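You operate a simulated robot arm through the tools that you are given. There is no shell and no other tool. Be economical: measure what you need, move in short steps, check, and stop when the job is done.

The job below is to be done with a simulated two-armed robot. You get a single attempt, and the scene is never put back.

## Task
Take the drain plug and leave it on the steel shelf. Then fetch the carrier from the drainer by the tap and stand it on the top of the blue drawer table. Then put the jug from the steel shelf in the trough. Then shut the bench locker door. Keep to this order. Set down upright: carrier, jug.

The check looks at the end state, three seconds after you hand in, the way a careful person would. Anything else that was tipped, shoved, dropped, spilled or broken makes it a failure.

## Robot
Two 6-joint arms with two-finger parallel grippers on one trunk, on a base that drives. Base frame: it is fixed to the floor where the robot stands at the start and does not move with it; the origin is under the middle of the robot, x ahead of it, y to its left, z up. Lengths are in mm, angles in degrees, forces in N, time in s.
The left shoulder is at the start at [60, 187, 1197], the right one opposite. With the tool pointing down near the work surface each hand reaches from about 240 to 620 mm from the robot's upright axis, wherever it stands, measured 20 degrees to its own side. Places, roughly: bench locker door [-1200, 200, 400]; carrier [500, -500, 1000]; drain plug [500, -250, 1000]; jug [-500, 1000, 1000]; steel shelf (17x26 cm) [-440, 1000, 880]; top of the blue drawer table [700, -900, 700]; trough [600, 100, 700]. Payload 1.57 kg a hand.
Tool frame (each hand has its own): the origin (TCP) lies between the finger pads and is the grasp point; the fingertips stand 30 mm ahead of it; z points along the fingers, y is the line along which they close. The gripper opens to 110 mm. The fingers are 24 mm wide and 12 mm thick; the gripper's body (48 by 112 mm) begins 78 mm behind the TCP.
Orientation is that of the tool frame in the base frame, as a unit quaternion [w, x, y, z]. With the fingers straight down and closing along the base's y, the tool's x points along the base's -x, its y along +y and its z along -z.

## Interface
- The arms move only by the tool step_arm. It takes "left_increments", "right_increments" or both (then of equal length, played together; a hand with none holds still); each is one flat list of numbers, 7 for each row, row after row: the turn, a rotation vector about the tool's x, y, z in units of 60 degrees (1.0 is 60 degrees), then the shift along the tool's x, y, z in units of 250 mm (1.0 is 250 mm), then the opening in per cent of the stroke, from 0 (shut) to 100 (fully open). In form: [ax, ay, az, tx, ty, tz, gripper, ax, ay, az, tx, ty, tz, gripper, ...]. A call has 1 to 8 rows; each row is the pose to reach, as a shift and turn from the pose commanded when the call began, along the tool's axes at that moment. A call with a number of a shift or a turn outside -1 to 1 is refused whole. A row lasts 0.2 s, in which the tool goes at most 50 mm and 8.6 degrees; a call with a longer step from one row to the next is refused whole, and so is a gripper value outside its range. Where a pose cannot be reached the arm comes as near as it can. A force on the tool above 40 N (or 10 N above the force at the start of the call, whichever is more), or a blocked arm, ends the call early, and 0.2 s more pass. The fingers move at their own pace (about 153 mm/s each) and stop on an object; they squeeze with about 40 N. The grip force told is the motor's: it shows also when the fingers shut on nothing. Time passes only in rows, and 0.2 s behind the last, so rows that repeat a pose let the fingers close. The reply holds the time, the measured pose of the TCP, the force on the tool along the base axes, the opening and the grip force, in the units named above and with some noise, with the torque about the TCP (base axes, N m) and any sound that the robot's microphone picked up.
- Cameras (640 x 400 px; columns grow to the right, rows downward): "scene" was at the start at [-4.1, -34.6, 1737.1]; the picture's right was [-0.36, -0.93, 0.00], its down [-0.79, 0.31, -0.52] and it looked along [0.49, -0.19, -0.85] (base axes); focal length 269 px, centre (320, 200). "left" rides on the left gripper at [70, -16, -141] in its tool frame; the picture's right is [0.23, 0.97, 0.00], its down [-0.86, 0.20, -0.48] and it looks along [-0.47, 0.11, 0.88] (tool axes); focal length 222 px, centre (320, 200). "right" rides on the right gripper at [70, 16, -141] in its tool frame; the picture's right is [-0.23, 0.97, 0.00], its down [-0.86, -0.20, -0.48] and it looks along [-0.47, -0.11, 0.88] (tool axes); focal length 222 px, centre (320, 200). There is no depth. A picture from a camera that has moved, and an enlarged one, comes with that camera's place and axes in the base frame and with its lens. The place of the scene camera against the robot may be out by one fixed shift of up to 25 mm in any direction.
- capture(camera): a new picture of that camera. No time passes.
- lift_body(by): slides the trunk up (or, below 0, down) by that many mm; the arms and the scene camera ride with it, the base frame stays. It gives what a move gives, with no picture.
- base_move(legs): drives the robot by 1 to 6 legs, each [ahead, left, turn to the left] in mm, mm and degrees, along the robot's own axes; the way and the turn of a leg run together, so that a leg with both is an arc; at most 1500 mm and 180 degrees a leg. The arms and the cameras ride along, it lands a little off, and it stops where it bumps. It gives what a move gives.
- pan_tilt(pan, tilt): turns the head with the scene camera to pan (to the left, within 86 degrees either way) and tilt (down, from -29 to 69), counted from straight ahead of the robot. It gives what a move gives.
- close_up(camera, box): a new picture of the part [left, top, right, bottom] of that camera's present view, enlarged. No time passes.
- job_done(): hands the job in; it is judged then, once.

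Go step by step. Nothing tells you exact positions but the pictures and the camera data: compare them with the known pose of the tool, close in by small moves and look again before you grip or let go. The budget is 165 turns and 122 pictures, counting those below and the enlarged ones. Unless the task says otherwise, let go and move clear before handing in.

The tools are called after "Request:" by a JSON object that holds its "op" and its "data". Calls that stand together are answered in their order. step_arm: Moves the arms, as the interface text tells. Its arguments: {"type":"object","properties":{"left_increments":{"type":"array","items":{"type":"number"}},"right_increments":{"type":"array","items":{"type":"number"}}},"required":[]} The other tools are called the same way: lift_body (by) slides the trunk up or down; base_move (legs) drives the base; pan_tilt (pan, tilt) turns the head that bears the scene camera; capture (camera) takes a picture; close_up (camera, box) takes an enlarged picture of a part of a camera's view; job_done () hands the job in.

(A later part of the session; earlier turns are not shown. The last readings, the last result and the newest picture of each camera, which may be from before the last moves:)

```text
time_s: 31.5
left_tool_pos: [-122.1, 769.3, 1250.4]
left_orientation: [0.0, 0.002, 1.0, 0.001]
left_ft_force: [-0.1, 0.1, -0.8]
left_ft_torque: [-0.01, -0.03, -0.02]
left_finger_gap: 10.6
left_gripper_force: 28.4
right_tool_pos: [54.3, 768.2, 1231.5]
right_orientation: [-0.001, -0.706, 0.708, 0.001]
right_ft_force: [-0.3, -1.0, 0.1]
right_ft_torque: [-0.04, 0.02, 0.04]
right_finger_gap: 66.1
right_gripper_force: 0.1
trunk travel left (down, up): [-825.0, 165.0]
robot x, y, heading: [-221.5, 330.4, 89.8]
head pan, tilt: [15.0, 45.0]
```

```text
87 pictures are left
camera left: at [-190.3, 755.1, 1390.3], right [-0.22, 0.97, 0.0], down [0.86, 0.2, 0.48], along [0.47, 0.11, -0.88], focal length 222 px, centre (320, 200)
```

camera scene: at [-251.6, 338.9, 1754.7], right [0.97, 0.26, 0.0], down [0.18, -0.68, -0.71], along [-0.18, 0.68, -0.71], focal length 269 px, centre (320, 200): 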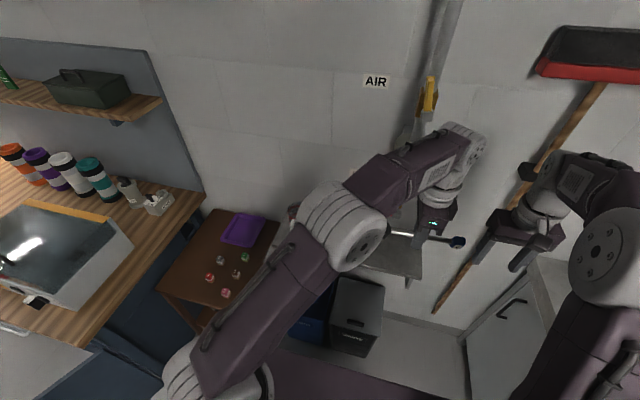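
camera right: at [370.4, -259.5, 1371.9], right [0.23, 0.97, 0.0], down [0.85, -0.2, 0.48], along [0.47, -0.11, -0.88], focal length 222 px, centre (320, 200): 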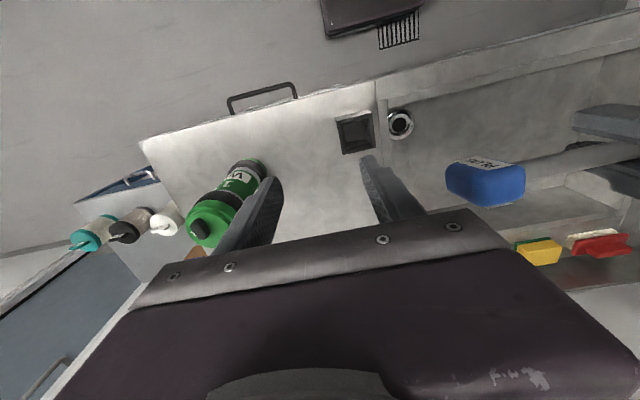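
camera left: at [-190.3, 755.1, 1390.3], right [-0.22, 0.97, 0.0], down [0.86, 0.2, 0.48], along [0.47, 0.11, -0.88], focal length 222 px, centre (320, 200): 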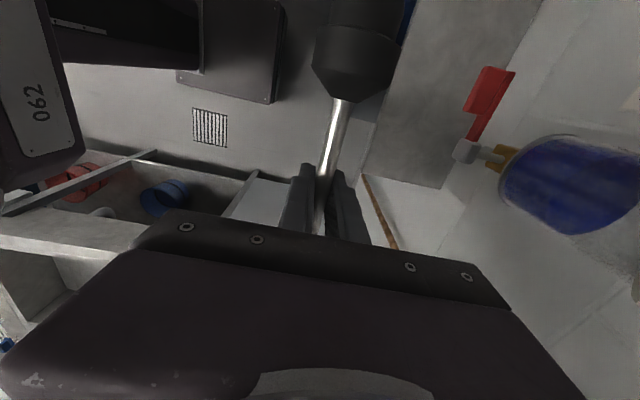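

The shelf lies ahead-left; the valve and filter bowl hang on the wall near x≈-200. I'll move the left hand left with a 42° yaw, then drive 170 mm closer.

Request:
{"op": "step_arm", "data": {"left_increments": [0, 0, -0.1, 0.14, 0, 0, 0, 0, 0, -0.2, 0.28, 0, 0, 0, 0, 0, -0.3, 0.42, 0, 0, 0, 0, 0, -0.4, 0.56, 0, 0, 0, 0, 0, -0.5, 0.7, 0, 0, 0, 0, 0, -0.6, 0.84, 0, 0, 0, 0, 0, -0.7, 0.98, 0, 0, 0]}}

Request:
{"op": "base_move", "data": {"legs": [[170, 0, 0]]}}

Request:
{"op": "capture", "data": {"camera": "left"}}

Request:
{"op": "capture", "data": {"camera": "scene"}}

```text
time_s: 33.1
left_tool_pos: [-367.6, 769.3, 1249.3]
left_orientation: [0.0, -0.357, 0.934, 0.0]
left_ft_force: [-0.7, 1.2, -0.8]
left_ft_torque: [0.03, -0.08, -0.02]
left_finger_gap: 10.8
left_gripper_force: 28.9
right_tool_pos: [53.9, 767.4, 1230.7]
right_orientation: [0.0, -0.706, 0.709, -0.001]
right_ft_force: [-0.7, 0.3, 0.1]
right_ft_torque: [0.0, 0.01, -0.03]
right_finger_gap: 65.8
right_gripper_force: 0.1
trunk travel left (down, up): [-825.0, 165.0]
robot x, y, heading: [-224.6, 327.2, 89.7]
head pan, tilt: [15.0, 45.0]
```

```text
time_s: 34.6
left_tool_pos: [-366.9, 936.8, 1251.1]
left_orientation: [0.001, -0.357, 0.934, 0.001]
left_ft_force: [0.0, 0.6, -0.1]
left_ft_torque: [0.09, -0.04, 0.01]
left_finger_gap: 10.6
left_gripper_force: 28.4
right_tool_pos: [54.6, 933.2, 1232.2]
right_orientation: [-0.002, 0.707, -0.707, -0.001]
right_ft_force: [0.6, -0.8, 0.0]
right_ft_torque: [0.0, 0.02, 0.02]
right_finger_gap: 65.9
right_gripper_force: 0.0
trunk travel left (down, up): [-825.0, 165.0]
robot x, y, heading: [-222.7, 495.8, 90.1]
head pan, tilt: [15.0, 45.0]
```

```text
86 pictures are left
camera left: at [-406.5, 878.1, 1391.1], right [-0.82, 0.57, 0.0], down [0.5, 0.72, 0.48], along [0.27, 0.39, -0.88], focal length 222 px, centre (320, 200)
```

left: 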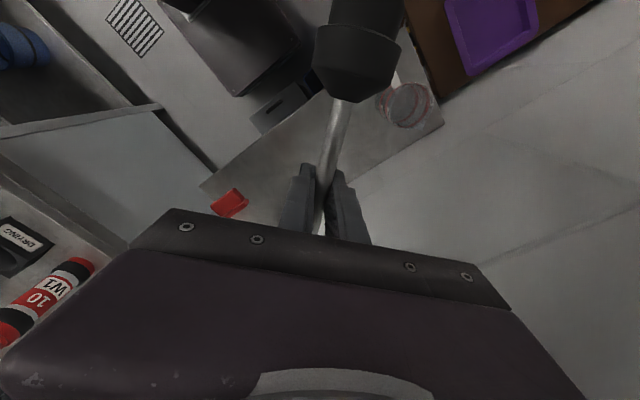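

```text
85 pictures are left
camera scene: at [-251.5, 503.2, 1754.9], right [0.97, 0.26, 0.0], down [0.18, -0.68, -0.71], along [-0.18, 0.69, -0.71], focal length 269 px, centre (320, 200)
```

scene: 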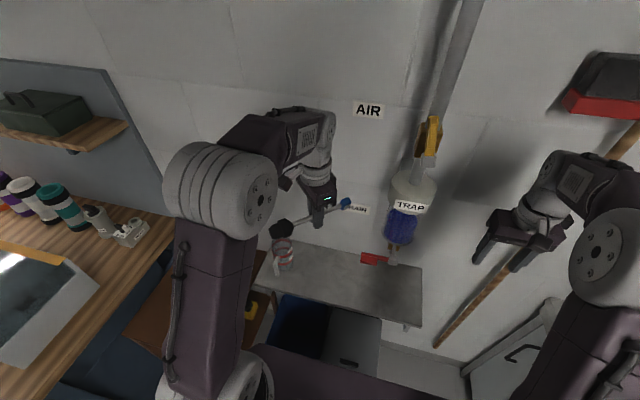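

Shelf spans about x −585..−25, y 895..1094, with the jug near (−533,1008). I'll shift over to about (−385,993), and start down.

Request:
{"op": "step_arm", "data": {"left_increments": [0, 0, 0.075, -0.048, 0.11, 0, 0, 0, 0, 0.15, -0.096, 0.215, 0, 0, 0, 0, 0.15, -0.096, 0.215, 0.19, 0, 0, 0, 0.15, -0.096, 0.215, 0.38, 0, 0, 0, 0.15, -0.096, 0.215, 0.57, 0, 0, 0, 0.15, -0.096, 0.215, 0.76, 0, 0, 0, 0.15, -0.096, 0.215, 0.92, 0]}}

Request:
{"op": "capture", "data": {"camera": "left"}}

Request:
{"op": "capture", "data": {"camera": "scene"}}

```text
time_s: 36.2
left_tool_pos: [-385.2, 994.4, 1016.9]
left_orientation: [0.001, -0.283, 0.959, -0.001]
left_ft_force: [0.1, 0.2, -1.6]
left_ft_torque: [0.03, -0.05, 0.0]
left_finger_gap: 10.5
left_gripper_force: 29.1
right_tool_pos: [54.6, 938.5, 1230.7]
right_orientation: [-0.001, -0.706, 0.708, 0.0]
right_ft_force: [-0.6, 0.2, -0.2]
right_ft_torque: [-0.03, 0.01, -0.01]
right_finger_gap: 66.0
right_gripper_force: 0.1
trunk travel left (down, up): [-825.0, 165.0]
robot x, y, heading: [-223.0, 500.3, 90.0]
head pan, tilt: [15.0, 45.0]
```

```text
84 pictures are left
camera left: at [-434.5, 945.1, 1158.3], right [-0.72, 0.69, 0.0], down [0.61, 0.63, 0.48], along [0.33, 0.34, -0.88], focal length 222 px, centre (320, 200)
```

left: 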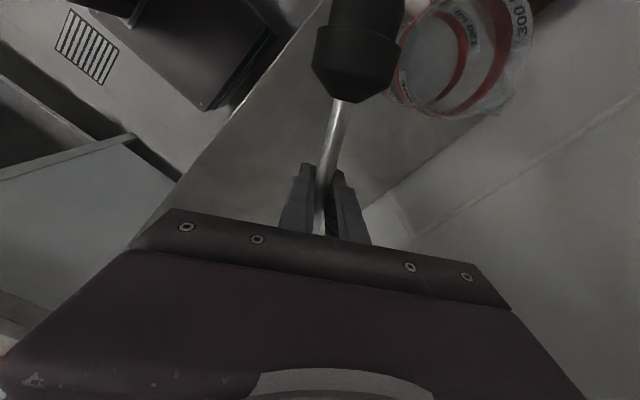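

```text
83 pictures are left
camera scene: at [-251.9, 509.3, 1754.8], right [0.97, 0.26, 0.0], down [0.18, -0.68, -0.71], along [-0.18, 0.68, -0.71], focal length 269 px, centre (320, 200)
```

scene: 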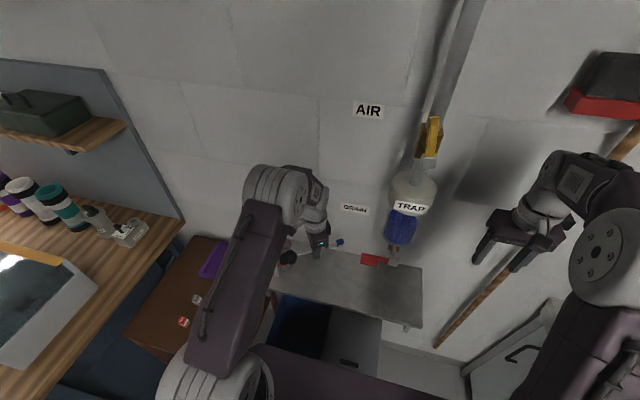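

The jug rim is close to the stopper, so I'll shift 15 mm away and descend to about 935.

Request:
{"op": "step_arm", "data": {"left_increments": [0, 0, 0, -0.05, -0.033, 0, 0, 0, 0, 0, -0.05, -0.033, 0.11, 0, 0, 0, 0, -0.05, -0.033, 0.22, 0, 0, 0, 0, -0.05, -0.033, 0.328, 0]}}

Request:
{"op": "capture", "data": {"camera": "left"}}

Request:
{"op": "close_up", "data": {"camera": "scene", "box": [240, 190, 440, 330]}}

```text
time_s: 37.2
left_tool_pos: [-368.2, 996.7, 937.3]
left_orientation: [-0.001, -0.283, 0.959, 0.0]
left_ft_force: [0.6, 0.5, -0.5]
left_ft_torque: [0.01, -0.05, 0.02]
left_finger_gap: 10.7
left_gripper_force: 28.5
right_tool_pos: [55.2, 938.4, 1231.2]
right_orientation: [0.0, -0.707, 0.708, -0.001]
right_ft_force: [0.3, -0.7, -0.2]
right_ft_torque: [-0.03, 0.03, -0.01]
right_finger_gap: 66.0
right_gripper_force: 0.0
trunk travel left (down, up): [-825.0, 165.0]
robot x, y, heading: [-222.9, 499.4, 89.8]
head pan, tilt: [15.0, 45.0]
```

```text
82 pictures are left
camera left: at [-417.6, 946.1, 1078.0], right [-0.72, 0.69, 0.0], down [0.61, 0.63, 0.48], along [0.33, 0.34, -0.88], focal length 222 px, centre (320, 200)
```

left: 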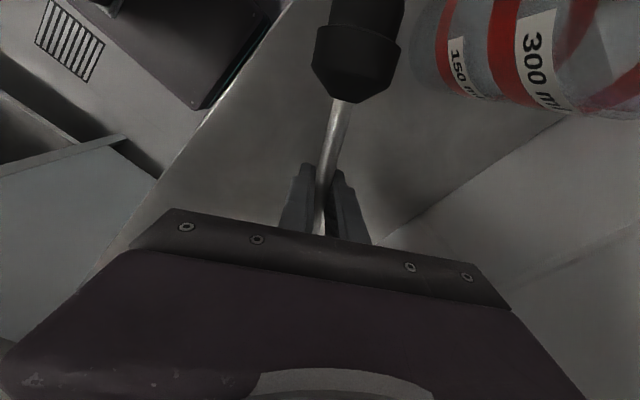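

```text
2.86 times, centred on (340, 260) of scene
camera zoom: at [-251.2, 508.5, 1754.8], right [0.97, 0.26, 0.0], down [0.18, -0.68, -0.71], along [-0.18, 0.68, -0.71], focal length 768 px, centre (263, 29)
```

zoom: 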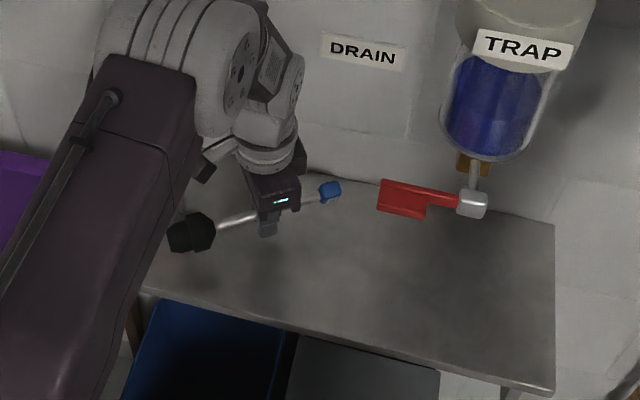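

Clear of the jug. I'll creep down until contact.

Request:
{"op": "step_arm", "data": {"left_increments": [0, 0, 0, 0, 0, 0.03, 0, 0, 0, 0, 0, 0, 0.06, 0, 0, 0, 0, 0, 0, 0.085, 0]}}

Request:
{"op": "capture", "data": {"camera": "left"}}

Request:
{"op": "close_up", "data": {"camera": "scene", "box": [260, 210, 360, 280]}}

```text
time_s: 38.0
left_tool_pos: [-370.9, 995.2, 915.7]
left_orientation: [-0.001, -0.284, 0.959, 0.0]
left_ft_force: [1.1, -0.7, -0.1]
left_ft_torque: [0.02, 0.01, 0.0]
left_finger_gap: 10.9
left_gripper_force: 28.1
right_tool_pos: [54.9, 938.1, 1230.9]
right_orientation: [0.0, -0.707, 0.708, 0.0]
right_ft_force: [0.2, 0.0, 0.1]
right_ft_torque: [0.01, -0.02, 0.0]
right_finger_gap: 66.2
right_gripper_force: 0.0
trunk travel left (down, up): [-825.0, 165.0]
robot x, y, heading: [-224.3, 495.4, 89.8]
head pan, tilt: [15.0, 45.0]
```

```text
80 pictures are left
camera left: at [-418.5, 945.2, 1056.7], right [-0.72, 0.69, 0.0], down [0.61, 0.63, 0.48], along [0.33, 0.34, -0.88], focal length 222 px, centre (320, 200)
```

left: 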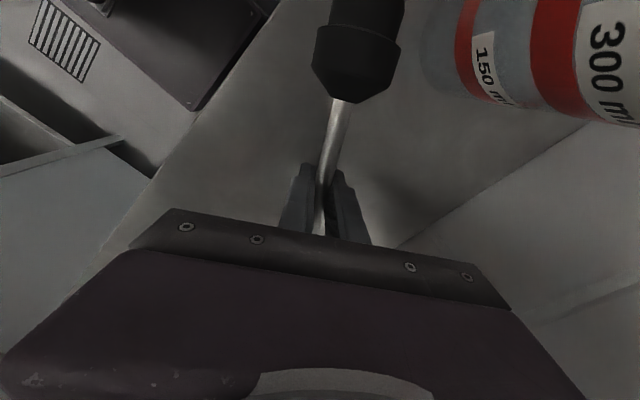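

```text
5.71 times, centred on (310, 245) of scene
camera zoom: at [-251.6, 508.2, 1754.8], right [0.97, 0.26, 0.0], down [0.18, -0.68, -0.71], along [-0.18, 0.68, -0.71], focal length 1535 px, centre (377, -57)
```

zoom: 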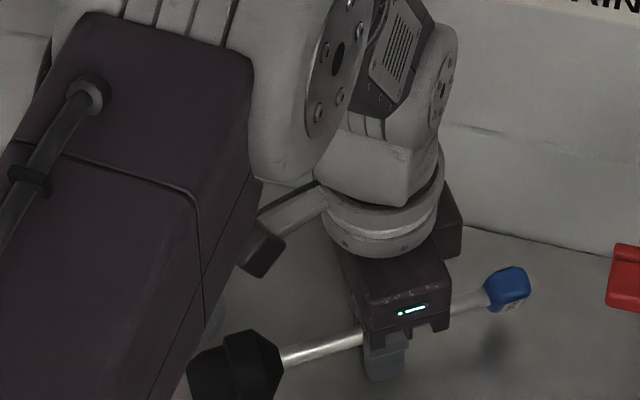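

Request:
{"op": "step_arm", "data": {"left_increments": [0, 0, 0, 0, 0, 0.012, 0, 0, 0, 0, 0, 0, 0.024, 0, 0, 0, 0, 0, 0, 0.036, 0]}}

```text
time_s: 38.8
left_tool_pos: [-370.1, 995.2, 909.5]
left_orientation: [0.001, -0.283, 0.959, 0.003]
left_ft_force: [-2.0, -0.3, 26.3]
left_ft_torque: [-0.33, 0.18, -0.09]
left_finger_gap: 10.8
left_gripper_force: 28.8
right_tool_pos: [55.1, 935.8, 1231.7]
right_orientation: [-0.001, 0.708, -0.707, -0.001]
right_ft_force: [-0.3, -0.5, -0.1]
right_ft_torque: [0.01, 0.02, 0.0]
right_finger_gap: 66.1
right_gripper_force: 0.2
trunk travel left (down, up): [-825.0, 165.0]
robot x, y, heading: [-224.2, 495.1, 89.9]
head pan, tilt: [15.0, 45.0]
```

Contact at z≈909. I'll ease up 2 mm, open slightly, and lift away.

Request:
{"op": "step_arm", "data": {"left_increments": [0, 0, 0, 0, 0, -0.022, 0, 0, 0, 0, 0, 0, -0.022, 20, 0, 0, 0, 0, 0, -0.022, 40, 0, 0, 0, 0, 0, -0.022, 40]}}

Request:
{"op": "step_arm", "data": {"left_increments": [0, 0, 0, 0, 0, -0.1, 40, 0, 0, 0, 0, 0, -0.3, 40, 0, 0, 0, 0, 0, -0.5, 40, 0, 0, 0, 0, 0, -0.7, 40, 0, 0, 0, 0, 0, -0.9, 40]}}

Request:
{"op": "capture", "data": {"camera": "left"}}

Request:
{"op": "close_up", "data": {"camera": "scene", "box": [240, 190, 440, 330]}}

```text
time_s: 39.8
left_tool_pos: [-369.6, 995.3, 911.6]
left_orientation: [0.0, -0.283, 0.959, 0.0]
left_ft_force: [0.0, 0.3, -0.1]
left_ft_torque: [-0.01, 0.02, 0.0]
left_finger_gap: 44.2
left_gripper_force: 0.0
right_tool_pos: [55.2, 938.8, 1230.4]
right_orientation: [0.001, -0.707, 0.708, -0.001]
right_ft_force: [-0.8, 0.0, -0.1]
right_ft_torque: [0.01, 0.03, -0.01]
right_finger_gap: 66.1
right_gripper_force: 0.1
trunk travel left (down, up): [-825.0, 165.0]
robot x, y, heading: [-220.9, 498.1, 90.1]
head pan, tilt: [15.0, 45.0]
```

```text
time_s: 41.0
left_tool_pos: [-367.3, 993.5, 1138.8]
left_orientation: [-0.001, -0.283, 0.959, 0.0]
left_ft_force: [-0.3, 0.7, 0.3]
left_ft_torque: [0.05, -0.01, 0.03]
left_finger_gap: 43.8
left_gripper_force: 0.0
right_tool_pos: [55.0, 937.3, 1231.6]
right_orientation: [0.002, -0.707, 0.708, 0.001]
right_ft_force: [0.0, 0.2, 0.7]
right_ft_torque: [0.03, 0.01, 0.0]
right_finger_gap: 66.0
right_gripper_force: 0.1
trunk travel left (down, up): [-825.0, 165.0]
robot x, y, heading: [-220.7, 498.8, 89.8]
head pan, tilt: [15.0, 45.0]
```

```text
78 pictures are left
camera left: at [-416.7, 943.2, 1279.1], right [-0.72, 0.69, 0.0], down [0.61, 0.63, 0.48], along [0.33, 0.34, -0.88], focal length 222 px, centre (320, 200)
```

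left: 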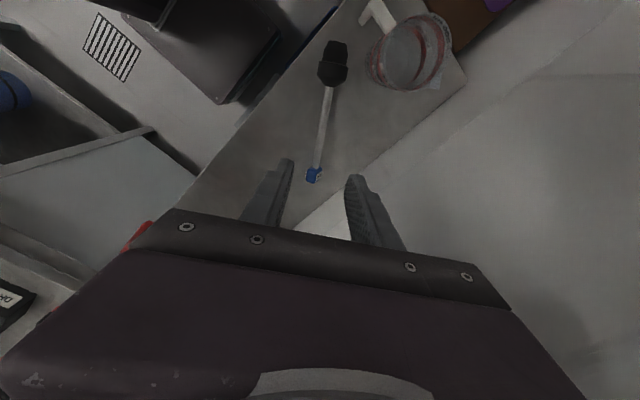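

```text
2.86 times, centred on (340, 260) of scene
camera zoom: at [-251.2, 506.4, 1754.7], right [0.97, 0.26, 0.0], down [0.18, -0.68, -0.71], along [-0.18, 0.68, -0.71], focal length 768 px, centre (263, 29)
```

zoom: 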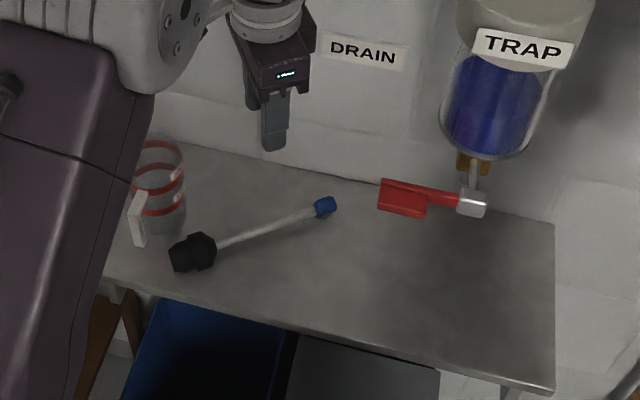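

The plug lies safely on the shelf. Next the carrier: raise the left hand, drive back to the bench and shift right.

Request:
{"op": "step_arm", "data": {"left_increments": [0, 0, 0.0, 0, 0, -0.15, 40, 0, 0, 0, 0, 0, -0.3, 40, 0, 0, 0, 0, 0, -0.45, 40]}}

Request:
{"op": "base_move", "data": {"legs": [[-500, 0, 0], [0, 0, -90], [0, -330, 0]]}}

Request:
{"op": "pan_tilt", "data": {"pan": -30, "tilt": 45}}

Request:
{"op": "capture", "data": {"camera": "scene"}}

Request:
{"op": "capture", "data": {"camera": "right"}}

```text
time_s: 41.8
left_tool_pos: [-368.3, 994.7, 1250.9]
left_orientation: [0.0, -0.283, 0.959, 0.0]
left_ft_force: [0.0, 1.2, -0.1]
left_ft_torque: [-0.01, -0.03, -0.02]
left_finger_gap: 44.1
left_gripper_force: 0.1
right_tool_pos: [54.6, 939.1, 1229.8]
right_orientation: [0.0, -0.706, 0.708, 0.0]
right_ft_force: [-0.7, 1.0, -0.8]
right_ft_torque: [0.0, 0.0, 0.02]
right_finger_gap: 66.0
right_gripper_force: 0.0
trunk travel left (down, up): [-825.0, 165.0]
robot x, y, heading: [-223.6, 496.4, 89.9]
head pan, tilt: [15.0, 45.0]
```

```text
time_s: 50.3
left_tool_pos: [278.0, -179.0, 1250.9]
left_orientation: [0.001, 0.471, 0.882, -0.002]
left_ft_force: [-0.4, -0.3, -0.1]
left_ft_torque: [-0.03, 0.01, -0.02]
left_finger_gap: 44.1
left_gripper_force: 0.0
right_tool_pos: [228.1, -601.8, 1231.3]
right_orientation: [-0.001, -0.009, 1.0, 0.0]
right_ft_force: [-0.5, 0.3, 0.9]
right_ft_torque: [-0.01, 0.01, 0.02]
right_finger_gap: 66.1
right_gripper_force: 0.1
trunk travel left (down, up): [-825.0, 165.0]
robot x, y, heading: [-216.2, -335.0, 1.0]
head pan, tilt: [15.0, 45.0]
```

```text
time_s: 51.4
left_tool_pos: [277.6, -178.8, 1251.4]
left_orientation: [0.0, 0.47, 0.883, 0.0]
left_ft_force: [0.2, 0.5, -0.1]
left_ft_torque: [-0.01, 0.0, -0.01]
left_finger_gap: 44.1
left_gripper_force: 0.1
right_tool_pos: [227.8, -603.5, 1231.0]
right_orientation: [0.0, -0.007, 1.0, 0.001]
right_ft_force: [0.1, 0.5, -0.4]
right_ft_torque: [0.0, -0.01, 0.02]
right_finger_gap: 65.9
right_gripper_force: 0.1
trunk travel left (down, up): [-825.0, 165.0]
robot x, y, heading: [-214.2, -333.8, 1.0]
head pan, tilt: [-30.0, 45.0]
```

```text
76 pictures are left
camera scene: at [-212.8, -383.9, 1754.8], right [-0.49, -0.87, 0.0], down [-0.62, 0.34, -0.71], along [0.62, -0.34, -0.71], focal length 269 px, centre (320, 200)
```

scene: 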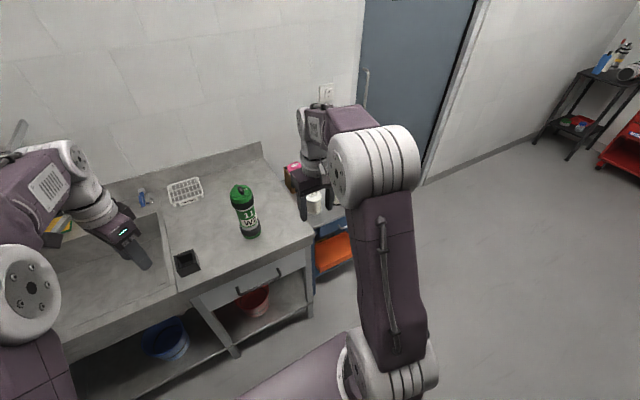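

```text
75 pictures are left
camera right: at [158.3, -588.7, 1372.0], right [0.21, 0.98, 0.0], down [0.86, -0.19, 0.48], along [0.47, -0.1, -0.88], focal length 222 px, centre (320, 200)
```

right: 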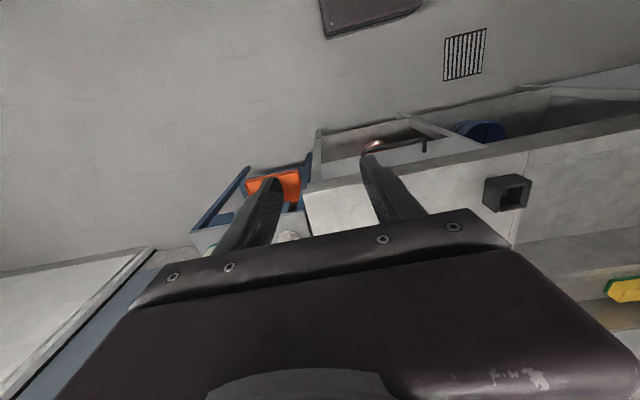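

The carrier stands at about (514,-462), roughly 240 mm tall, ~75 mm across. I'll move the base forward and view it from the right hand.

Request:
{"op": "base_move", "data": {"legs": [[180, 0, -1]]}}

Request:
{"op": "step_arm", "data": {"right_increments": [0, 0, 0, -0.02, 0.14, 0, 100, 0, 0, 0, -0.04, 0.28, 0, 100, 0, 0, 0, -0.06, 0.42, 0, 100]}}

Request:
{"op": "capture", "data": {"camera": "right"}}

Request:
{"op": "capture", "data": {"camera": "scene"}}

Request:
{"op": "capture", "data": {"camera": "left"}}

```text
time_s: 52.9
left_tool_pos: [457.2, -186.6, 1252.8]
left_orientation: [0.002, 0.477, 0.879, 0.0]
left_ft_force: [-0.2, -0.1, -0.3]
left_ft_torque: [0.02, 0.0, 0.01]
left_finger_gap: 44.1
left_gripper_force: 0.1
right_tool_pos: [401.2, -610.0, 1232.6]
right_orientation: [0.002, 0.0, 1.0, 0.0]
right_ft_force: [-1.3, -0.7, 0.8]
right_ft_torque: [-0.03, -0.02, 0.01]
right_finger_gap: 66.1
right_gripper_force: 0.1
trunk travel left (down, up): [-825.0, 165.0]
robot x, y, heading: [-37.5, -335.5, -0.2]
head pan, tilt: [-30.0, 45.0]
```

```text
time_s: 53.7
left_tool_pos: [461.8, -186.4, 1249.3]
left_orientation: [0.0, 0.478, 0.878, -0.001]
left_ft_force: [0.1, 0.6, -0.4]
left_ft_torque: [0.02, 0.07, 0.01]
left_finger_gap: 43.7
left_gripper_force: 0.0
right_tool_pos: [419.7, -504.8, 1230.7]
right_orientation: [-0.001, 0.001, 1.0, -0.001]
right_ft_force: [0.2, -0.1, -0.6]
right_ft_torque: [-0.02, 0.02, 0.02]
right_finger_gap: 110.1
right_gripper_force: 0.0
trunk travel left (down, up): [-825.0, 165.0]
robot x, y, heading: [-36.6, -331.9, 0.0]
head pan, tilt: [-30.0, 45.0]
```

```text
74 pictures are left
camera right: at [350.4, -489.2, 1371.6], right [0.23, 0.97, 0.0], down [0.86, -0.2, 0.48], along [0.46, -0.11, -0.88], focal length 222 px, centre (320, 200)
```

right: 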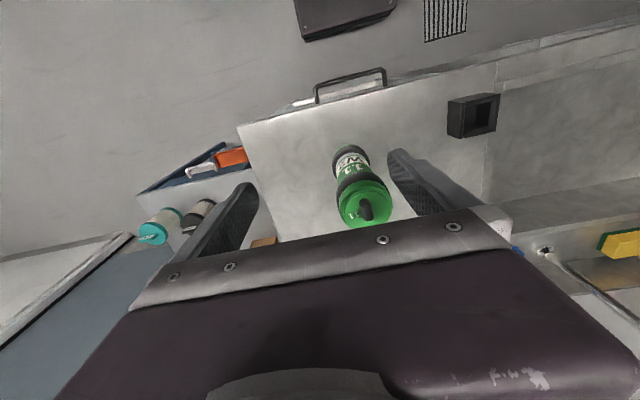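

```text
73 pictures are left
camera scene: at [-31.1, -382.6, 1754.8], right [-0.5, -0.87, 0.0], down [-0.61, 0.35, -0.71], along [0.61, -0.35, -0.71], focal length 269 px, centre (320, 200)
```

scene: 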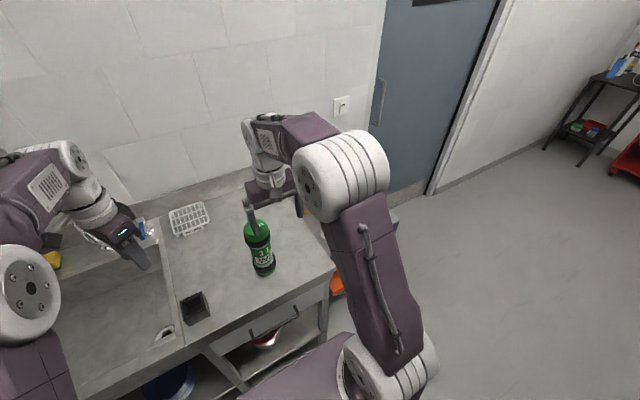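

```text
72 pictures are left
camera left: at [411.8, -135.1, 1391.0], right [0.69, 0.72, 0.0], down [0.63, -0.61, 0.48], along [0.34, -0.33, -0.88], focal length 222 px, centre (320, 200)
```

left: 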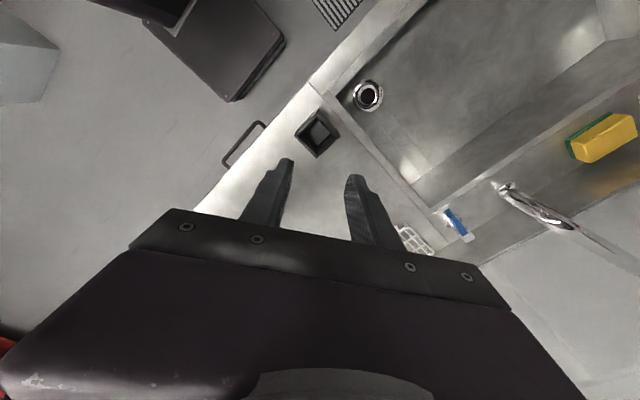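

Carrier axis ≈ (509,-463), cap ~71 mm wide, top ≈1107–1125. I'll centre over it and lower partly.

Request:
{"op": "step_arm", "data": {"right_increments": [0, 0, 0, -0.18, 0.084, 0, 100, 0, 0, 0, -0.356, 0.168, 0, 100, 0, 0, 0, -0.356, 0.168, 0.1, 100, 0, 0, 0, -0.356, 0.168, 0.2, 100]}}

Request:
{"op": "capture", "data": {"camera": "right"}}

Request:
{"op": "close_up", "data": {"camera": "scene", "box": [180, 160, 340, 300]}}

```text
time_s: 54.7
left_tool_pos: [460.8, -187.0, 1250.7]
left_orientation: [0.0, 0.476, 0.879, 0.0]
left_ft_force: [0.5, -0.2, 0.1]
left_ft_torque: [0.02, 0.04, 0.04]
left_finger_gap: 44.1
left_gripper_force: 0.1
right_tool_pos: [506.8, -462.1, 1180.4]
right_orientation: [-0.001, 0.0, 1.0, 0.001]
right_ft_force: [-0.5, 0.4, -0.6]
right_ft_torque: [0.0, -0.01, 0.02]
right_finger_gap: 109.8
right_gripper_force: 0.0
trunk travel left (down, up): [-825.0, 165.0]
robot x, y, heading: [-35.1, -333.7, 0.1]
head pan, tilt: [-30.0, 45.0]
```

```text
71 pictures are left
camera right: at [437.9, -447.7, 1322.3], right [0.23, 0.97, 0.0], down [0.85, -0.2, 0.48], along [0.47, -0.11, -0.88], focal length 222 px, centre (320, 200)
```

right: 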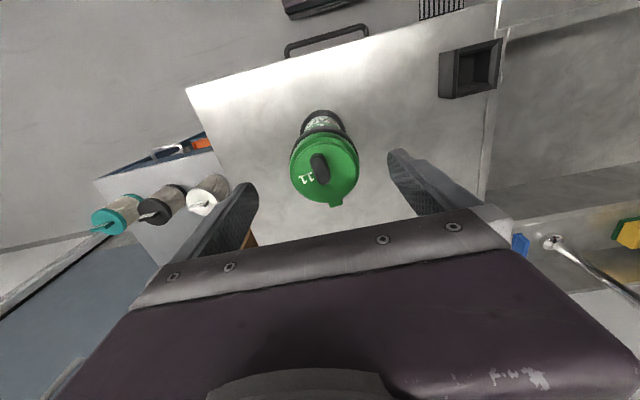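

```text
2.86 times, centred on (260, 230) of scene
camera zoom: at [-33.7, -383.9, 1754.8], right [-0.5, -0.87, 0.0], down [-0.61, 0.35, -0.71], along [0.61, -0.35, -0.71], focal length 768 px, centre (491, 114)
```

zoom: 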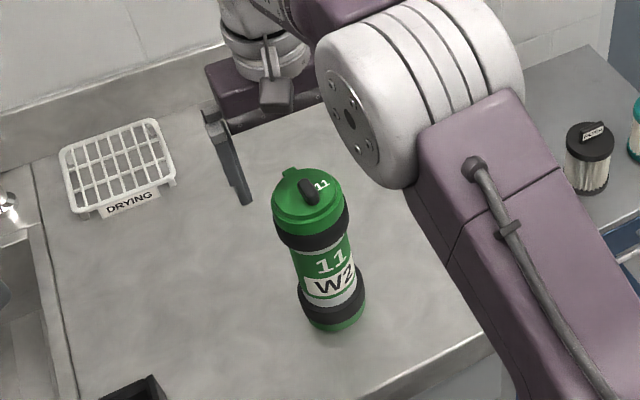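

Aligned laterally; adjusting x by +5 mm and lowering to z≈1065, then checking.

Request:
{"op": "step_arm", "data": {"right_increments": [0, 0, 0, -0.02, -0.004, 0.15, 100, 0, 0, 0, -0.02, -0.004, 0.3, 100, 0, 0, 0, -0.02, -0.004, 0.4, 100, 0, 0, 0, -0.02, -0.004, 0.46, 100]}}

Request:
{"op": "capture", "data": {"camera": "right"}}

Request:
{"op": "close_up", "data": {"camera": "scene", "box": [180, 160, 340, 300]}}

```text
time_s: 55.7
left_tool_pos: [461.2, -187.1, 1252.3]
left_orientation: [-0.001, 0.477, 0.879, 0.0]
left_ft_force: [0.4, -0.7, -0.2]
left_ft_torque: [0.0, 0.01, -0.03]
left_finger_gap: 43.7
left_gripper_force: 0.1
right_tool_pos: [513.2, -464.8, 1064.9]
right_orientation: [0.0, -0.001, 1.0, 0.0]
right_ft_force: [-0.9, -0.3, 0.6]
right_ft_torque: [0.02, 0.0, 0.04]
right_finger_gap: 110.0
right_gripper_force: 0.1
trunk travel left (down, up): [-825.0, 165.0]
robot x, y, heading: [-32.7, -332.0, 0.2]
head pan, tilt: [-30.0, 45.0]
```

```text
69 pictures are left
camera right: at [443.8, -448.6, 1206.2], right [0.23, 0.97, 0.0], down [0.85, -0.2, 0.48], along [0.47, -0.11, -0.88], focal length 222 px, centre (320, 200)
```

right: 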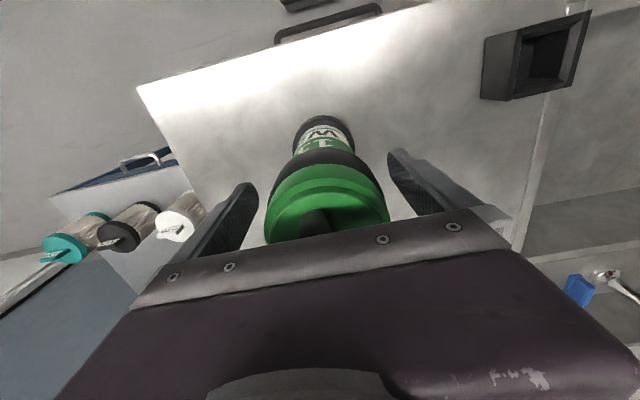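

```text
2.86 times, centred on (260, 230) of scene
camera zoom: at [-32.7, -383.8, 1754.8], right [-0.5, -0.87, 0.0], down [-0.61, 0.35, -0.71], along [0.61, -0.35, -0.71], focal length 768 px, centre (491, 114)
```

zoom: 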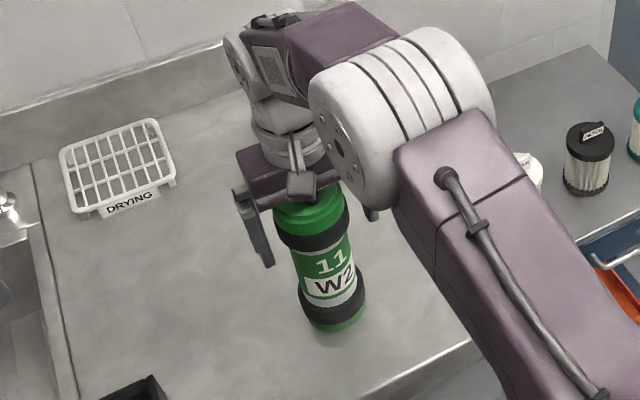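

Straddled well. Closing and lifting.

Request:
{"op": "step_arm", "data": {"right_increments": [0, 0, 0, 0, 0, 0, 50, 0, 0, 0, 0, 0, 0, 0, 0, 0, 0, 0, 0, 0, 0, 0, 0, 0, 0, 0, 0, 0]}}

Request:
{"op": "step_arm", "data": {"right_increments": [0, 0, 0, 0, 0, -0.08, 0, 0, 0, 0, 0, 0, -0.2, 0, 0, 0, 0, 0, 0, -0.36, 0, 0, 0, 0, 0, 0, -0.5, 0]}}

Request:
{"op": "capture", "data": {"camera": "scene"}}

Request:
{"op": "capture", "data": {"camera": "right"}}

```text
time_s: 56.7
left_tool_pos: [462.4, -186.3, 1250.3]
left_orientation: [0.0, 0.478, 0.878, 0.0]
left_ft_force: [0.2, -0.4, 1.3]
left_ft_torque: [0.01, -0.02, -0.01]
left_finger_gap: 43.9
left_gripper_force: 0.1
right_tool_pos: [513.3, -464.0, 1066.5]
right_orientation: [-0.001, 0.0, 1.0, 0.0]
right_ft_force: [-0.6, 0.1, 0.4]
right_ft_torque: [0.05, 0.0, 0.02]
right_finger_gap: 78.2
right_gripper_force: 39.8
trunk travel left (down, up): [-825.0, 165.0]
robot x, y, heading: [-33.0, -333.8, -0.2]
head pan, tilt: [-30.0, 45.0]
```

```text
time_s: 57.7
left_tool_pos: [461.6, -186.8, 1251.1]
left_orientation: [0.0, 0.477, 0.879, 0.0]
left_ft_force: [0.6, 0.2, 0.0]
left_ft_torque: [0.02, -0.01, 0.02]
left_finger_gap: 43.9
left_gripper_force: 0.0
right_tool_pos: [512.2, -464.5, 1192.7]
right_orientation: [0.0, -0.001, 1.0, 0.0]
right_ft_force: [-0.6, 0.5, -2.3]
right_ft_torque: [0.02, -0.02, 0.0]
right_finger_gap: 78.4
right_gripper_force: 39.9
trunk travel left (down, up): [-825.0, 165.0]
robot x, y, heading: [-34.3, -331.7, -0.1]
head pan, tilt: [-30.0, 45.0]
```

```text
67 pictures are left
camera scene: at [-33.0, -383.5, 1754.7], right [-0.5, -0.87, 0.0], down [-0.61, 0.35, -0.71], along [0.61, -0.35, -0.71], focal length 269 px, centre (320, 200)
```

scene: 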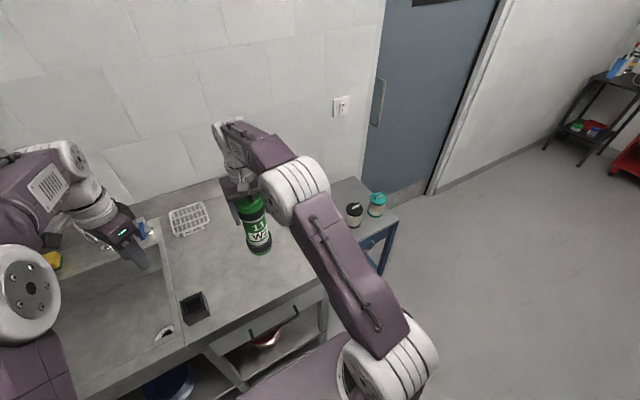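

```text
66 pictures are left
camera right: at [443.2, -448.8, 1332.7], right [0.23, 0.97, 0.0], down [0.85, -0.2, 0.48], along [0.47, -0.11, -0.88], focal length 222 px, centre (320, 200)
```

right: 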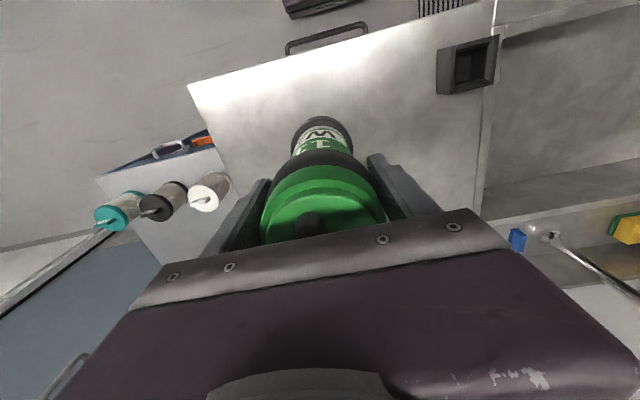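

Carrier held securely. I'll back off a little and slide right to face the blue drawer table, then look.

Request:
{"op": "base_move", "data": {"legs": [[-150, 0, 0], [0, -430, 0]]}}

Request:
{"op": "pan_tilt", "data": {"pan": 0, "tilt": 48}}

Request:
{"op": "capture", "data": {"camera": "scene"}}

Request:
{"op": "capture", "data": {"camera": "left"}}

```text
time_s: 61.3
left_tool_pos: [311.0, -619.0, 1250.5]
left_orientation: [0.001, 0.479, 0.878, -0.001]
left_ft_force: [0.2, 0.4, 0.4]
left_ft_torque: [-0.03, 0.0, 0.01]
left_finger_gap: 43.8
left_gripper_force: 0.1
right_tool_pos: [361.2, -898.9, 1190.6]
right_orientation: [0.0, 0.002, 1.0, -0.001]
right_ft_force: [0.5, -0.5, -1.5]
right_ft_torque: [-0.03, 0.03, 0.01]
right_finger_gap: 78.4
right_gripper_force: 40.1
trunk travel left (down, up): [-825.0, 165.0]
robot x, y, heading: [-184.4, -768.7, -0.2]
head pan, tilt: [-30.0, 45.0]
```

```text
time_s: 62.3
left_tool_pos: [309.8, -622.0, 1249.9]
left_orientation: [0.0, 0.479, 0.878, 0.0]
left_ft_force: [0.4, 0.7, 0.1]
left_ft_torque: [-0.02, -0.01, -0.02]
left_finger_gap: 43.8
left_gripper_force: 0.0
right_tool_pos: [361.1, -900.1, 1190.5]
right_orientation: [0.0, 0.002, 1.0, -0.001]
right_ft_force: [0.6, -0.4, -1.6]
right_ft_torque: [-0.03, 0.0, 0.01]
right_finger_gap: 78.4
right_gripper_force: 40.3
trunk travel left (down, up): [-825.0, 165.0]
robot x, y, heading: [-184.3, -768.8, 0.0]
head pan, tilt: [0.0, 48.0]
```

```text
65 pictures are left
camera scene: at [-175.2, -777.1, 1750.6], right [0.0, -1.0, 0.0], down [-0.74, 0.0, -0.67], along [0.67, 0.0, -0.74], focal length 269 px, centre (320, 200)
```

scene: 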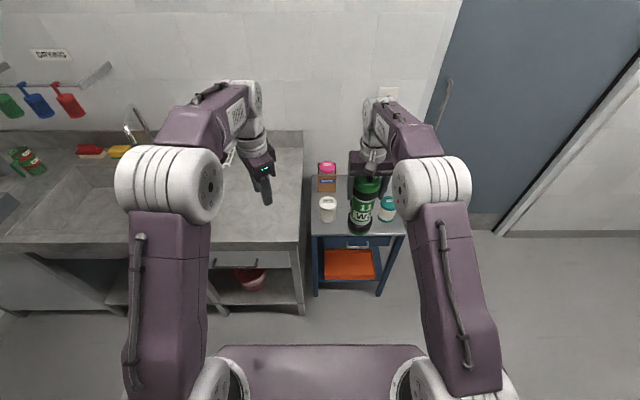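

```text
64 pictures are left
camera left: at [260.1, -570.9, 1391.5], right [0.7, 0.72, 0.0], down [0.63, -0.61, 0.48], along [0.34, -0.33, -0.88], focal length 222 px, centre (320, 200)
```

left: 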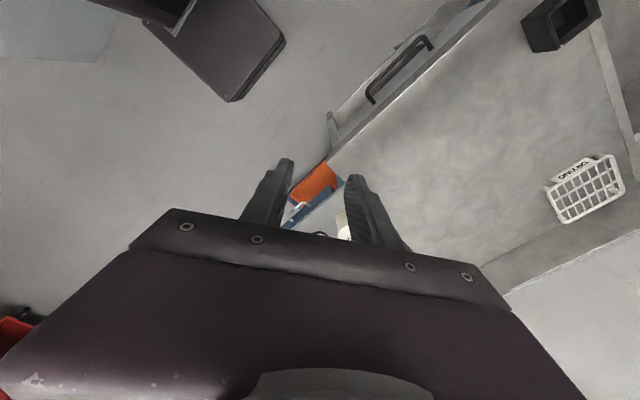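

The table has three bottles and a box on it; I need a good view of free space. I'll move to the lane right of the bench and view with the left camera.

Request:
{"op": "base_move", "data": {"legs": [[0, -180, 0], [150, 0, 0]]}}

Request:
{"op": "capture", "data": {"camera": "left"}}

Request:
{"op": "pan_tilt", "data": {"pan": 0, "tilt": 60}}

Request:
{"op": "capture", "data": {"camera": "scene"}}

```text
time_s: 64.8
left_tool_pos: [457.4, -805.8, 1252.9]
left_orientation: [0.0, 0.479, 0.878, 0.001]
left_ft_force: [-0.2, -0.4, 0.5]
left_ft_torque: [0.01, 0.01, -0.01]
left_finger_gap: 43.7
left_gripper_force: 0.0
right_tool_pos: [507.8, -1083.2, 1192.7]
right_orientation: [0.001, 0.002, 1.0, 0.0]
right_ft_force: [-0.9, 0.1, -2.4]
right_ft_torque: [-0.02, 0.03, 0.01]
right_finger_gap: 78.2
right_gripper_force: 39.8
trunk travel left (down, up): [-825.0, 165.0]
robot x, y, heading: [-34.2, -949.2, -0.4]
head pan, tilt: [0.0, 48.0]
```

```text
63 pictures are left
camera left: at [407.1, -753.7, 1392.8], right [0.7, 0.72, 0.0], down [0.63, -0.61, 0.48], along [0.35, -0.33, -0.88], focal length 222 px, centre (320, 200)
```

left: 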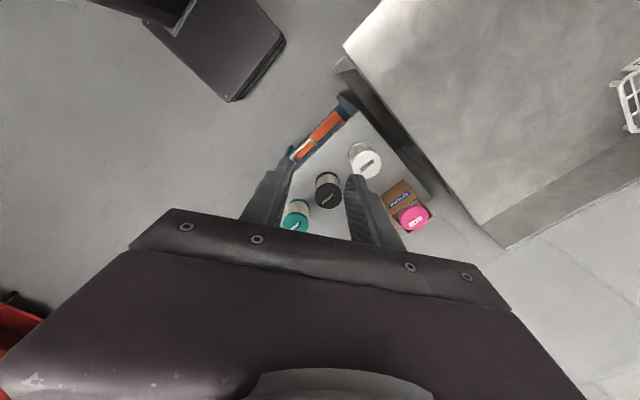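

```text
time_s: 65.5
left_tool_pos: [461.3, -804.4, 1251.1]
left_orientation: [0.0, 0.479, 0.878, 0.0]
left_ft_force: [0.8, -0.1, 0.7]
left_ft_torque: [0.0, 0.02, 0.01]
left_finger_gap: 43.8
left_gripper_force: 0.1
right_tool_pos: [512.0, -1083.7, 1190.6]
right_orientation: [0.0, 0.003, 1.0, -0.001]
right_ft_force: [0.1, 0.5, -2.4]
right_ft_torque: [0.01, 0.04, -0.02]
right_finger_gap: 78.2
right_gripper_force: 39.9
trunk travel left (down, up): [-825.0, 165.0]
robot x, y, heading: [-34.6, -947.8, -0.1]
head pan, tilt: [0.0, 60.0]
```

```text
62 pictures are left
camera scene: at [-36.9, -957.8, 1735.3], right [-0.01, -1.0, 0.0], down [-0.87, 0.01, -0.5], along [0.5, 0.0, -0.87], focal length 269 px, centre (320, 200)
```

scene: 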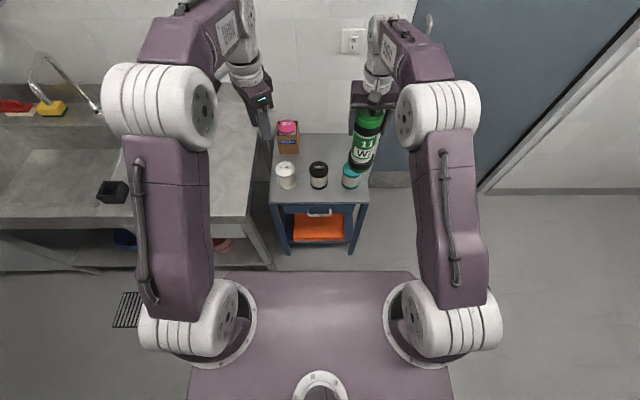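

Free space is on the back-right part of the table (around (790,-1050)), behind the black and teal bottles. Driving forward 255 mm.

Request:
{"op": "base_move", "data": {"legs": [[130, 0, 0], [125, 0, 0]]}}

Request:
{"op": "capture", "data": {"camera": "scene"}}

Request:
{"op": "capture", "data": {"camera": "left"}}

Request:
{"op": "capture", "data": {"camera": "right"}}

```text
time_s: 67.7
left_tool_pos: [713.1, -808.6, 1251.1]
left_orientation: [0.0, 0.481, 0.877, 0.001]
left_ft_force: [0.8, -0.5, -0.1]
left_ft_torque: [-0.01, -0.03, 0.0]
left_finger_gap: 44.1
left_gripper_force: 0.0
right_tool_pos: [762.9, -1086.2, 1191.8]
right_orientation: [0.0, 0.003, 1.0, 0.0]
right_ft_force: [-0.8, 0.1, -3.1]
right_ft_torque: [0.0, 0.0, -0.04]
right_finger_gap: 78.3
right_gripper_force: 40.3
trunk travel left (down, up): [-825.0, 165.0]
robot x, y, heading: [215.8, -950.1, -0.3]
head pan, tilt: [0.0, 60.0]
```

```text
61 pictures are left
camera scene: at [214.7, -959.8, 1735.3], right [-0.01, -1.0, 0.0], down [-0.87, 0.01, -0.5], along [0.5, 0.0, -0.87], focal length 269 px, centre (320, 200)
```

scene: 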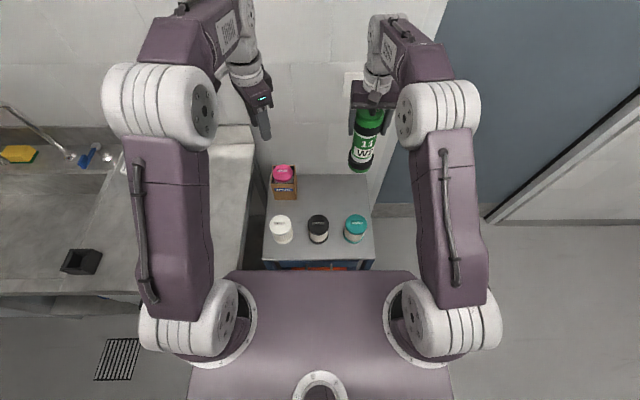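

```text
60 pictures are left
camera left: at [663.2, -755.7, 1392.1], right [0.7, 0.72, 0.0], down [0.63, -0.61, 0.48], along [0.34, -0.33, -0.88], focal length 222 px, centre (320, 200)
```

left: 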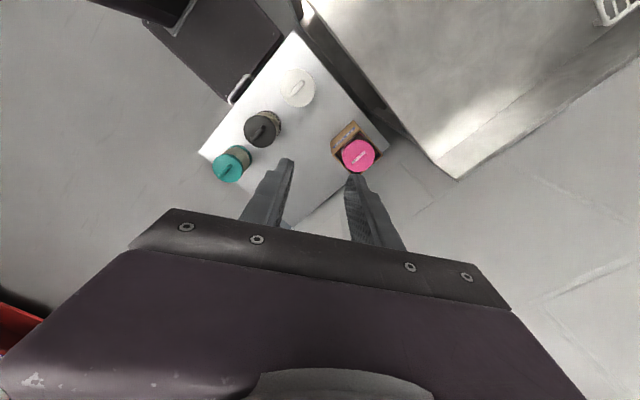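

```text
59 pictures are left
camera right: at [694.2, -1068.9, 1332.6], right [0.23, 0.97, 0.0], down [0.85, -0.21, 0.48], along [0.47, -0.11, -0.88], focal length 222 px, centre (320, 200)
```

right: 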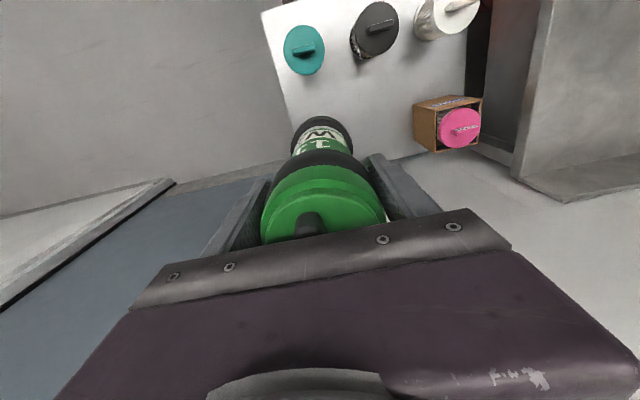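

Table confirmed at x 540–930, y −725…−1172, z≈700. I'll move over (780,−1030) and descend to about 945.

Request:
{"op": "step_arm", "data": {"right_increments": [0, 0, 0, -0.034, 0.112, 0, 0, 0, 0, 0, -0.068, 0.224, 0, 0, 0, 0, 0, -0.068, 0.224, 0.19, 0, 0, 0, 0, -0.068, 0.224, 0.38, 0, 0, 0, 0, -0.068, 0.224, 0.57, 0, 0, 0, 0, -0.068, 0.224, 0.76, 0, 0, 0, 0, -0.068, 0.224, 0.94, 0]}}

Request:
{"op": "capture", "data": {"camera": "scene"}}

Request:
{"op": "capture", "data": {"camera": "right"}}

Request:
{"op": "capture", "data": {"camera": "left"}}

```text
time_s: 69.2
left_tool_pos: [715.5, -806.6, 1251.1]
left_orientation: [0.001, 0.48, 0.877, 0.0]
left_ft_force: [0.5, -0.6, 0.0]
left_ft_torque: [0.04, 0.03, 0.03]
left_finger_gap: 44.1
left_gripper_force: 0.0
right_tool_pos: [782.5, -1028.4, 956.7]
right_orientation: [0.0, 0.004, 1.0, 0.0]
right_ft_force: [-1.1, 0.2, -1.8]
right_ft_torque: [0.03, 0.04, 0.01]
right_finger_gap: 78.0
right_gripper_force: 40.2
trunk travel left (down, up): [-825.0, 165.0]
robot x, y, heading: [216.6, -952.7, -0.2]
head pan, tilt: [0.0, 60.0]
```

```text
58 pictures are left
camera scene: at [217.2, -960.0, 1735.4], right [-0.01, -1.0, 0.0], down [-0.87, 0.01, -0.5], along [0.5, 0.0, -0.87], focal length 269 px, centre (320, 200)
```

scene: 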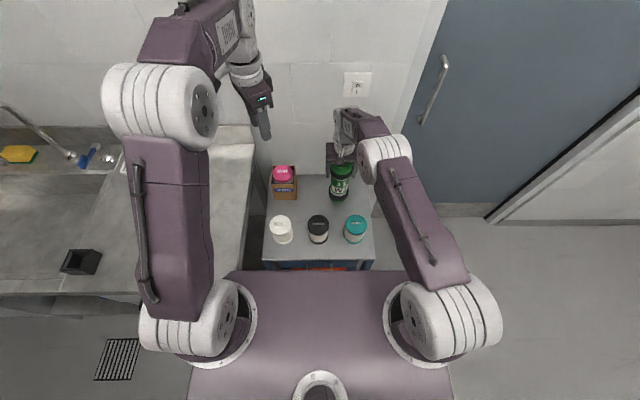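

```text
57 pictures are left
camera right: at [713.5, -1012.4, 1097.5], right [0.23, 0.97, 0.0], down [0.85, -0.21, 0.48], along [0.47, -0.11, -0.88], focal length 222 px, centre (320, 200)
```

right: 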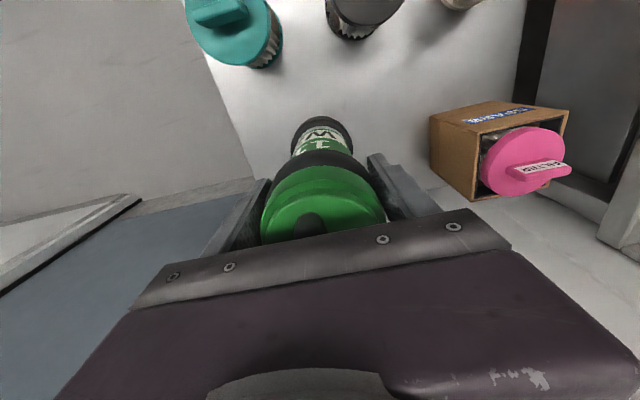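

```text
56 pictures are left
camera left: at [665.2, -755.9, 1391.5], right [0.7, 0.72, 0.0], down [0.63, -0.61, 0.48], along [0.34, -0.33, -0.88], focal length 222 px, centre (320, 200)
```

left: 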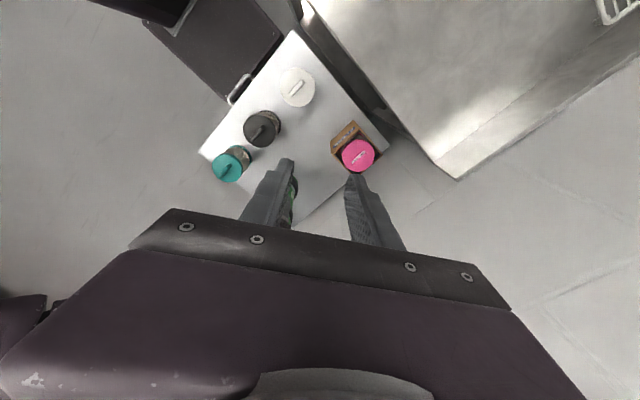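

Clear all round. I'll descend to ~905 then creep for contact.

Request:
{"op": "step_arm", "data": {"right_increments": [0, 0, 0, 0, 0, 0.1, 0, 0, 0, 0, 0, 0, 0.2, 0, 0, 0, 0, 0, 0, 0.23, 0]}}

Request:
{"op": "step_arm", "data": {"right_increments": [0, 0, 0, 0, 0, 0.012, 0, 0, 0, 0, 0, 0, 0.024, 0, 0, 0, 0, 0, 0, 0.036, 0, 0, 0, 0, 0, 0, 0.048, 0, 0, 0, 0, 0, 0, 0.06, 0]}}

```text
time_s: 70.0
left_tool_pos: [710.0, -807.6, 1254.0]
left_orientation: [0.001, 0.48, 0.877, 0.001]
left_ft_force: [-0.8, 0.2, -0.1]
left_ft_torque: [0.0, -0.02, 0.01]
left_finger_gap: 43.9
left_gripper_force: 0.0
right_tool_pos: [781.4, -1027.0, 904.4]
right_orientation: [0.006, 0.003, 1.0, 0.0]
right_ft_force: [4.6, -1.2, 25.3]
right_ft_torque: [-0.22, -0.26, -0.09]
right_finger_gap: 78.6
right_gripper_force: 40.4
trunk travel left (down, up): [-825.0, 165.0]
robot x, y, heading: [218.2, -948.4, -0.6]
head pan, tilt: [0.0, 60.0]
```

```text
time_s: 71.2
left_tool_pos: [712.4, -806.3, 1252.9]
left_orientation: [0.002, 0.48, 0.877, 0.001]
left_ft_force: [0.9, 0.3, -0.2]
left_ft_torque: [0.01, 0.01, -0.01]
left_finger_gap: 44.0
left_gripper_force: 0.0
right_tool_pos: [778.3, -1027.6, 892.3]
right_orientation: [0.002, 0.003, 1.0, 0.001]
right_ft_force: [-6.6, 2.7, 20.3]
right_ft_torque: [-0.38, 0.97, -0.22]
right_finger_gap: 77.5
right_gripper_force: 40.5
right hand out of reach, approached as far as the arm can: row 4, 5
trunk travel left (down, up): [-825.0, 165.0]
robot x, y, heading: [217.6, -952.3, -0.4]
head pan, tilt: [0.0, 60.0]
stopped in row 5 (right hand): the force on the tool passed its limit (the readings are from after the stop); the commanded pose is now the measured one
```

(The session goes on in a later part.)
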